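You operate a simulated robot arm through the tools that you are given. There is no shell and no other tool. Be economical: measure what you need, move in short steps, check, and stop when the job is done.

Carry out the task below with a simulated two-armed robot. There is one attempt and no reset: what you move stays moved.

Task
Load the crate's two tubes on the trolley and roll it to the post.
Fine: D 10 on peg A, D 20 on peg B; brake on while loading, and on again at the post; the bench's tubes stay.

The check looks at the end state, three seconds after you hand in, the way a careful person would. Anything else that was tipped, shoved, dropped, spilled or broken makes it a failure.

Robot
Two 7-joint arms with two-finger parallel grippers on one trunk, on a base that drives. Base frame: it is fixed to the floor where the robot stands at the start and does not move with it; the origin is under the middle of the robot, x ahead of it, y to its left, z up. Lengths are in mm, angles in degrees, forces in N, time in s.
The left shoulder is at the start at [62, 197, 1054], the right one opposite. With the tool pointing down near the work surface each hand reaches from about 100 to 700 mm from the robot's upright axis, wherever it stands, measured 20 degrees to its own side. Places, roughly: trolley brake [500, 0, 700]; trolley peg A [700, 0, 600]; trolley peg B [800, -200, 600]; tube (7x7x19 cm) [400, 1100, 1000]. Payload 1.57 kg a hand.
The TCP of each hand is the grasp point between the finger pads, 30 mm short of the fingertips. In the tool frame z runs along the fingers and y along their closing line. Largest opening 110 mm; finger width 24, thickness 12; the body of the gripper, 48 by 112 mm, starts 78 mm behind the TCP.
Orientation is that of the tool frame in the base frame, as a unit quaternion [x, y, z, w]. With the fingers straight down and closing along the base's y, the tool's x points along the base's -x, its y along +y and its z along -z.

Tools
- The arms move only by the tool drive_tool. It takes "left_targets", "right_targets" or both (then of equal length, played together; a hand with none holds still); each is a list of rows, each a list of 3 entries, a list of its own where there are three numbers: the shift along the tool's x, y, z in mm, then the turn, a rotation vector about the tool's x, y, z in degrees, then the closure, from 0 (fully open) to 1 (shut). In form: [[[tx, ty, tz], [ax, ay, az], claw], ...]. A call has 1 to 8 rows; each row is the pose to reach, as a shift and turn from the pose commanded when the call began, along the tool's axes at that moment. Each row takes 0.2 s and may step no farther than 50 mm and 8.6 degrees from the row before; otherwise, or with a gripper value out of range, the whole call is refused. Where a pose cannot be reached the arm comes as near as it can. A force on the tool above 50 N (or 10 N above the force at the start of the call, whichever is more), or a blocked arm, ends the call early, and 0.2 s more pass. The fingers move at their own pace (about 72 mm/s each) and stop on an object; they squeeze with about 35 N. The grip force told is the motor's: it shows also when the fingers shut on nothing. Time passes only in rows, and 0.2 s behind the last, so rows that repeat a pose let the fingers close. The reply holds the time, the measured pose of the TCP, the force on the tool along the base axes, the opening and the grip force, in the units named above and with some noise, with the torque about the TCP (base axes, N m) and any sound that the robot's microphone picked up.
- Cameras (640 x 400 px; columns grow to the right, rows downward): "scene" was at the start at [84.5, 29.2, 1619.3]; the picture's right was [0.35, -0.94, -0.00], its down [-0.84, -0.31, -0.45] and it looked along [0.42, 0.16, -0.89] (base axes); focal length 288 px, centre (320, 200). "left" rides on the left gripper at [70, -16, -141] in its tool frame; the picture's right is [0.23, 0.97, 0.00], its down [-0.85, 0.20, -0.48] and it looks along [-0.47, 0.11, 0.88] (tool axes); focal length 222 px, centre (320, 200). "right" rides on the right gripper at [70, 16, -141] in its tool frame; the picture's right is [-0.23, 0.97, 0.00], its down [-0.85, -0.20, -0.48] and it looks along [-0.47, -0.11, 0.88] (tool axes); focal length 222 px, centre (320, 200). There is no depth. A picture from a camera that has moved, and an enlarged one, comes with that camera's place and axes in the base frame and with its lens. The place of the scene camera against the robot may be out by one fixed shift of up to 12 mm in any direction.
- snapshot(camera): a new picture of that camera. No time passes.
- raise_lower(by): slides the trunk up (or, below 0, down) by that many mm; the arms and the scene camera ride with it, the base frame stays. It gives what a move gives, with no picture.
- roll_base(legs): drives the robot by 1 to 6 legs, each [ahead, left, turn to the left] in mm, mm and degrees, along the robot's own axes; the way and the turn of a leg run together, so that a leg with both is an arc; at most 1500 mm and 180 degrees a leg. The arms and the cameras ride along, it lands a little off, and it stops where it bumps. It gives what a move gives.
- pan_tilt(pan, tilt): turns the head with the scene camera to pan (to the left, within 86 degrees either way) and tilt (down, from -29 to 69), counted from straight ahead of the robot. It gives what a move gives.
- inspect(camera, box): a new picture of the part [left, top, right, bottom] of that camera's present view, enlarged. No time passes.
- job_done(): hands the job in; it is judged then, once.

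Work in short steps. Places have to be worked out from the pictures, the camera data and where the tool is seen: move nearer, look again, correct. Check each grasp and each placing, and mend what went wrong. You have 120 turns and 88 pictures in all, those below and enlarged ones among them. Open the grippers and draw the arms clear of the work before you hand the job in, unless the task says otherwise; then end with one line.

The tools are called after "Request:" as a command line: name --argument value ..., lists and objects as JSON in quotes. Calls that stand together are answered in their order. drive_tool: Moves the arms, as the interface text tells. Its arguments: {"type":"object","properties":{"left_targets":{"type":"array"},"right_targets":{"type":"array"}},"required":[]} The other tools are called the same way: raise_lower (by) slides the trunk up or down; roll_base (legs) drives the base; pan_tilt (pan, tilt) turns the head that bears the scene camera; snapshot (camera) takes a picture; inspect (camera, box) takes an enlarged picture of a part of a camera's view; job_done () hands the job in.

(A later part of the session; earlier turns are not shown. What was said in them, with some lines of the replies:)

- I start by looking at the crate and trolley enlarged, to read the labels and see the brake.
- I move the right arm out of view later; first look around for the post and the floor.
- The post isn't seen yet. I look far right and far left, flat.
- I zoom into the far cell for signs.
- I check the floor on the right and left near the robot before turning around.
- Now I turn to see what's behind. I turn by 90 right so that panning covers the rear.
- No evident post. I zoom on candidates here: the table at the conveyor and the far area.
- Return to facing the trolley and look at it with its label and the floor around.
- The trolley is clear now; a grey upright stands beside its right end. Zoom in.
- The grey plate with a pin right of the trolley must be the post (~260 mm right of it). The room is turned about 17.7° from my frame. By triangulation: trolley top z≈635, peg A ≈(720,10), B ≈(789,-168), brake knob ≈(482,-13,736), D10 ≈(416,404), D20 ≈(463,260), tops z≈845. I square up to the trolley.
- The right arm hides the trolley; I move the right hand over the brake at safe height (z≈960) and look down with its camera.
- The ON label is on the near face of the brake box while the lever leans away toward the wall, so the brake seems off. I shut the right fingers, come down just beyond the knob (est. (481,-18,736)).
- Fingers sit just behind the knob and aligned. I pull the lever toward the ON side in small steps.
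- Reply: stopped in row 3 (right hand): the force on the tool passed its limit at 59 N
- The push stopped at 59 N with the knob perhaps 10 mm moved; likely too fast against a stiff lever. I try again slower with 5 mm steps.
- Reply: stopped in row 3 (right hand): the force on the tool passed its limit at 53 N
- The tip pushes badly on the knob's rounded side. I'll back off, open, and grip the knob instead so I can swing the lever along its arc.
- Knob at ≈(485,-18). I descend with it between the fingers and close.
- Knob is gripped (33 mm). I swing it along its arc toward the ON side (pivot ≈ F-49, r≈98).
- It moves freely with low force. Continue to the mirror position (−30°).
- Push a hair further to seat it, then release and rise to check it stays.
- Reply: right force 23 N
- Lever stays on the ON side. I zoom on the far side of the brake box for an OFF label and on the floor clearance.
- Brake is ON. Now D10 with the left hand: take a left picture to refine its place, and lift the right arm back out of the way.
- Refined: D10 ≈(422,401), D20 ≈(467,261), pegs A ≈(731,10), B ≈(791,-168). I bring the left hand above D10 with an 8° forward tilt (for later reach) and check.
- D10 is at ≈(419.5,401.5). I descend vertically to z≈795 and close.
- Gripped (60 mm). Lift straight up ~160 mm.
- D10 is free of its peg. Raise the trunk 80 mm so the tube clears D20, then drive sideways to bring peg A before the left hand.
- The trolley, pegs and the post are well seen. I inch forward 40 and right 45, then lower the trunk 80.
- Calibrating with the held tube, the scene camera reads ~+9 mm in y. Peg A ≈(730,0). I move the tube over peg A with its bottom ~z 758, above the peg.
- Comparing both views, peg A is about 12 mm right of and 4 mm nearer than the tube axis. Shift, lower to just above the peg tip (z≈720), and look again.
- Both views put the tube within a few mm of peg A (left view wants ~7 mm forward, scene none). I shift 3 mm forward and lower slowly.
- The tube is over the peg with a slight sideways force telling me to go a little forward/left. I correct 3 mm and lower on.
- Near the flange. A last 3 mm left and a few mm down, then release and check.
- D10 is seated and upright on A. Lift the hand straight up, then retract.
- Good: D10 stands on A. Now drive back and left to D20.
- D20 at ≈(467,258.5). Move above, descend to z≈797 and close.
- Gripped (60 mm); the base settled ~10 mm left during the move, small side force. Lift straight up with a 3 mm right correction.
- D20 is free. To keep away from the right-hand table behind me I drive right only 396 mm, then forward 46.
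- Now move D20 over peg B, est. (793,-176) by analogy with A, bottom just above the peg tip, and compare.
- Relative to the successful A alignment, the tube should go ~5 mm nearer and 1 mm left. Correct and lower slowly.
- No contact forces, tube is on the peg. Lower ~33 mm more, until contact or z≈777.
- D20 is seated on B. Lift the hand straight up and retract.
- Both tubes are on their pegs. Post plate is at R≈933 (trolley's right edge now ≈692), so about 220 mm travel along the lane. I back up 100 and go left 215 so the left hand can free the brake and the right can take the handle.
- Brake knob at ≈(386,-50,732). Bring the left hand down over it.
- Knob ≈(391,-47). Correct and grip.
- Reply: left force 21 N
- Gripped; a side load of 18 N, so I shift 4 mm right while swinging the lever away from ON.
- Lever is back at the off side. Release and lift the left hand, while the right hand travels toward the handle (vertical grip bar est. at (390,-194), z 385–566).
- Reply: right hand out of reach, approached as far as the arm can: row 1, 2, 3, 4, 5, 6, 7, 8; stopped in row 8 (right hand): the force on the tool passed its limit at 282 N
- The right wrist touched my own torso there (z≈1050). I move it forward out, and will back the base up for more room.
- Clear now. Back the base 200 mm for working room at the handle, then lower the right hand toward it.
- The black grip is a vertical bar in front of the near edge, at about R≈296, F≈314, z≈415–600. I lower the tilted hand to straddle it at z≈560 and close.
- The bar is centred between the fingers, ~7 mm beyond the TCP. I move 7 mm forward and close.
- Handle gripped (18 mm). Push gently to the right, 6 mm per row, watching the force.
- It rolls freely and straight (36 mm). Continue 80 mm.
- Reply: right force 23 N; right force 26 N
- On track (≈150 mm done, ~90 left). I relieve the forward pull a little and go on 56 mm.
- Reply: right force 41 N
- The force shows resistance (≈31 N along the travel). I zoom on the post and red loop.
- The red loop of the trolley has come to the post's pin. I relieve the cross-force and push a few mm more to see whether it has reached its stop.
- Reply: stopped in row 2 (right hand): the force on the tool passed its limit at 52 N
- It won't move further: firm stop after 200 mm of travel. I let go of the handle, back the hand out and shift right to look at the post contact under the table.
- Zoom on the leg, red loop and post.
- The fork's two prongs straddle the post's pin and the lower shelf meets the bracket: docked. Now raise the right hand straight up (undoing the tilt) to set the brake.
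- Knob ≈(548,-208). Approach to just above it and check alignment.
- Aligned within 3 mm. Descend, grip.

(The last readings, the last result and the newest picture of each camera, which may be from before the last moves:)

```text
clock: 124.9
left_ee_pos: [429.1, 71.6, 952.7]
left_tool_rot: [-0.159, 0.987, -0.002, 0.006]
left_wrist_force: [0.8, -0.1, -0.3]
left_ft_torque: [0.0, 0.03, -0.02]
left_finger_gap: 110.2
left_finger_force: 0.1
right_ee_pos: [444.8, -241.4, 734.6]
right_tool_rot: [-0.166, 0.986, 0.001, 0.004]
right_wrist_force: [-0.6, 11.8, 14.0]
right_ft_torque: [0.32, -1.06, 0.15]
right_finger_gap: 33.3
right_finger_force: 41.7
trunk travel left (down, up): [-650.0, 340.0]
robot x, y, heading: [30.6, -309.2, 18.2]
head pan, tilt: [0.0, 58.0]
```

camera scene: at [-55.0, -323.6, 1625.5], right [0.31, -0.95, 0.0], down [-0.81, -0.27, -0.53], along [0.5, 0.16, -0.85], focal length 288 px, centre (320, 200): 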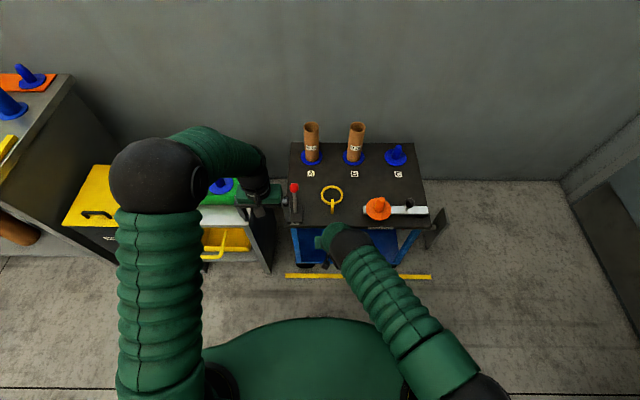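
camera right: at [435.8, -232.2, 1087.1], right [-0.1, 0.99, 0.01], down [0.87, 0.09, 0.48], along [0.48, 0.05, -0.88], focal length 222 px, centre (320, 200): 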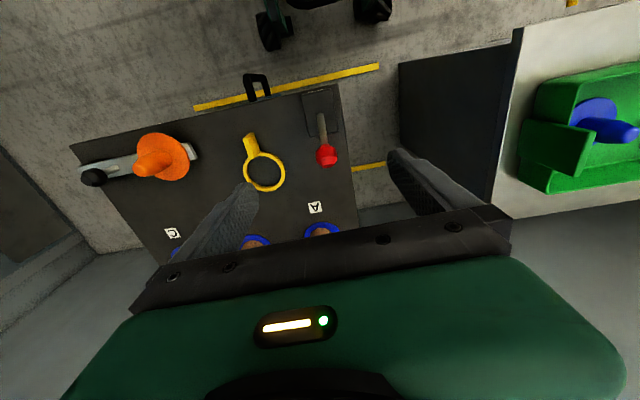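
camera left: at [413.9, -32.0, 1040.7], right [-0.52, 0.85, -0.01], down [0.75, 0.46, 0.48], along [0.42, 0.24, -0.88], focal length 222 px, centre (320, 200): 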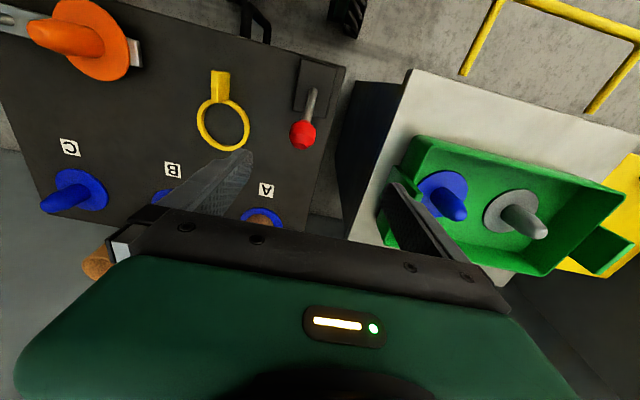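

The lever is swung to the ON side. Release, lift away and back the base off, then check.

Request:
drive_tool --right_targets '[[[0, 0, 0], [0, 0, 0], 0], [[0, 0, 0], [0, 0, 0], 0], [[0, 0, 0], [0, 0, 0], 0], [[0, 0, -40], [0, 0, 0], 0], [[0, 0, -85], [0, 0, 0], 0], [[0, 0, -130], [0, 0, 0], 0], [[0, 0, -175], [0, 0, 0], 0], [[0, 0, -220], [0, 0, 0], 0]]'

Request:
roll_base --legs '[[-320, 0, 0]]'

Request:
pan_tilt --pan -3 --tilt 50

Request:
snapshot --camera "scene"

```text
clock: 126.7
left_ee_pos: [428.9, 69.6, 952.1]
left_tool_rot: [-0.159, 0.987, -0.001, 0.006]
left_wrist_force: [-0.5, 0.5, 0.3]
left_ft_torque: [0.01, 0.01, 0.02]
left_finger_gap: 110.0
left_finger_force: 0.1
right_ee_pos: [444.2, -243.9, 954.1]
right_tool_rot: [-0.165, 0.986, 0.001, 0.003]
right_wrist_force: [-1.1, -0.2, 0.3]
right_ft_torque: [0.02, -0.02, 0.03]
right_finger_gap: 109.9
right_finger_force: 0.1
trunk travel left (down, up): [-650.0, 340.0]
robot x, y, heading: [26.4, -307.1, 18.2]
head pan, tilt: [0.0, 58.0]
```

```text
clock: 128.8
left_ee_pos: [128.9, -30.0, 950.8]
left_tool_rot: [-0.158, 0.987, -0.002, 0.004]
left_wrist_force: [-0.4, 0.7, 0.4]
left_ft_torque: [0.04, -0.02, 0.0]
left_finger_gap: 109.9
left_finger_force: 0.0
right_ee_pos: [144.4, -343.9, 953.0]
right_tool_rot: [-0.165, 0.986, 0.002, 0.002]
right_wrist_force: [-0.7, 0.2, 1.2]
right_ft_torque: [0.01, 0.02, -0.01]
right_finger_gap: 110.2
right_finger_force: 0.1
trunk travel left (down, up): [-650.0, 340.0]
robot x, y, heading: [-277.5, -404.2, 18.0]
head pan, tilt: [0.0, 58.0]
```

```text
clock: 129.5
left_ee_pos: [125.6, -31.1, 951.7]
left_tool_rot: [-0.158, 0.987, -0.001, 0.007]
left_wrist_force: [0.3, -0.2, -0.8]
left_ft_torque: [0.01, -0.02, 0.04]
left_finger_gap: 109.8
left_finger_force: 0.0
right_ee_pos: [141.3, -343.4, 953.8]
right_tool_rot: [-0.164, 0.986, 0.003, 0.004]
right_wrist_force: [-0.4, -0.2, 0.2]
right_ft_torque: [0.0, -0.03, -0.02]
right_finger_gap: 109.9
right_finger_force: 0.0
trunk travel left (down, up): [-650.0, 340.0]
robot x, y, heading: [-280.0, -407.1, 18.1]
head pan, tilt: [-3.0, 50.0]
```

```text
5 pictures are left
camera scene: at [-178.7, -369.6, 1635.6], right [0.26, -0.97, 0.0], down [-0.74, -0.2, -0.64], along [0.62, 0.17, -0.77], focal length 288 px, centre (320, 200)
```

scene: 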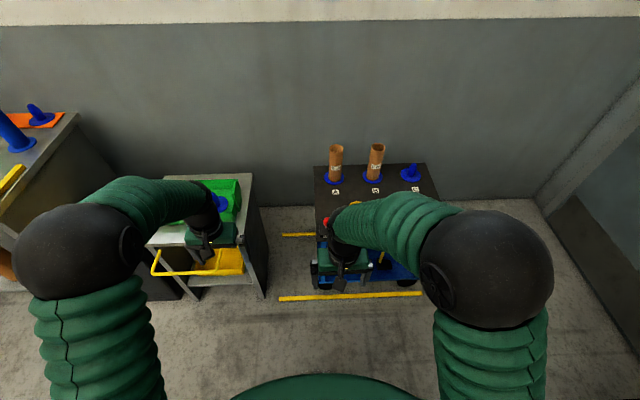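

Zoom on the trolley for a last check of lever, tubes and post.

Request:
inspect --camera "scene" --box '[295, 130, 455, 240]'

Request:
snapshot --camera "right"

```text
3.64 times, centred on (375, 185) of scene
camera zoom: at [-178.7, -369.6, 1635.6], right [0.26, -0.97, 0.0], down [-0.74, -0.2, -0.64], along [0.62, 0.17, -0.77], focal length 1049 px, centre (120, 254)
```

zoom: 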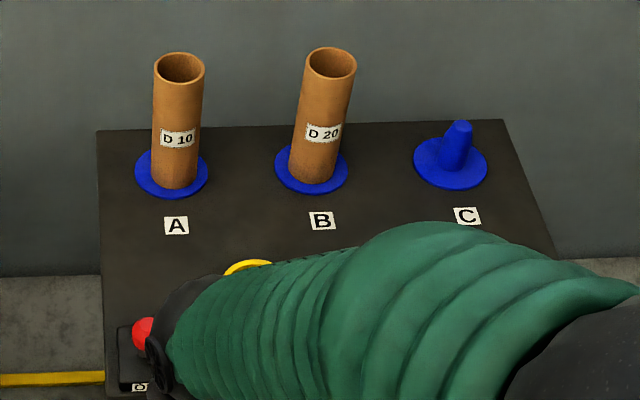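

```text
3 pictures are left
camera right: at [68.0, -351.5, 1094.4], right [-0.1, 0.99, 0.01], down [0.87, 0.09, 0.48], along [0.48, 0.05, -0.87], focal length 222 px, centre (320, 200)
```

right: 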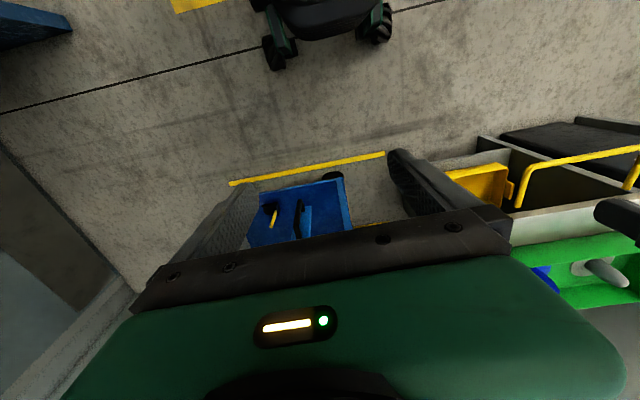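

Both tubes stand on their right pegs, the trolley sits docked at the post, and the brake knob is at the ON side (≈(450,-236), as commanded). Arms are open and clear; I hand in.

Request:
job_done

```text
The job is handed in.
```

I put D 10 on peg A and D 20 on peg B with the brake on, then rolled the trolley to the post until it stopped. The brake is on again there. I did not touch the bench's tubes.
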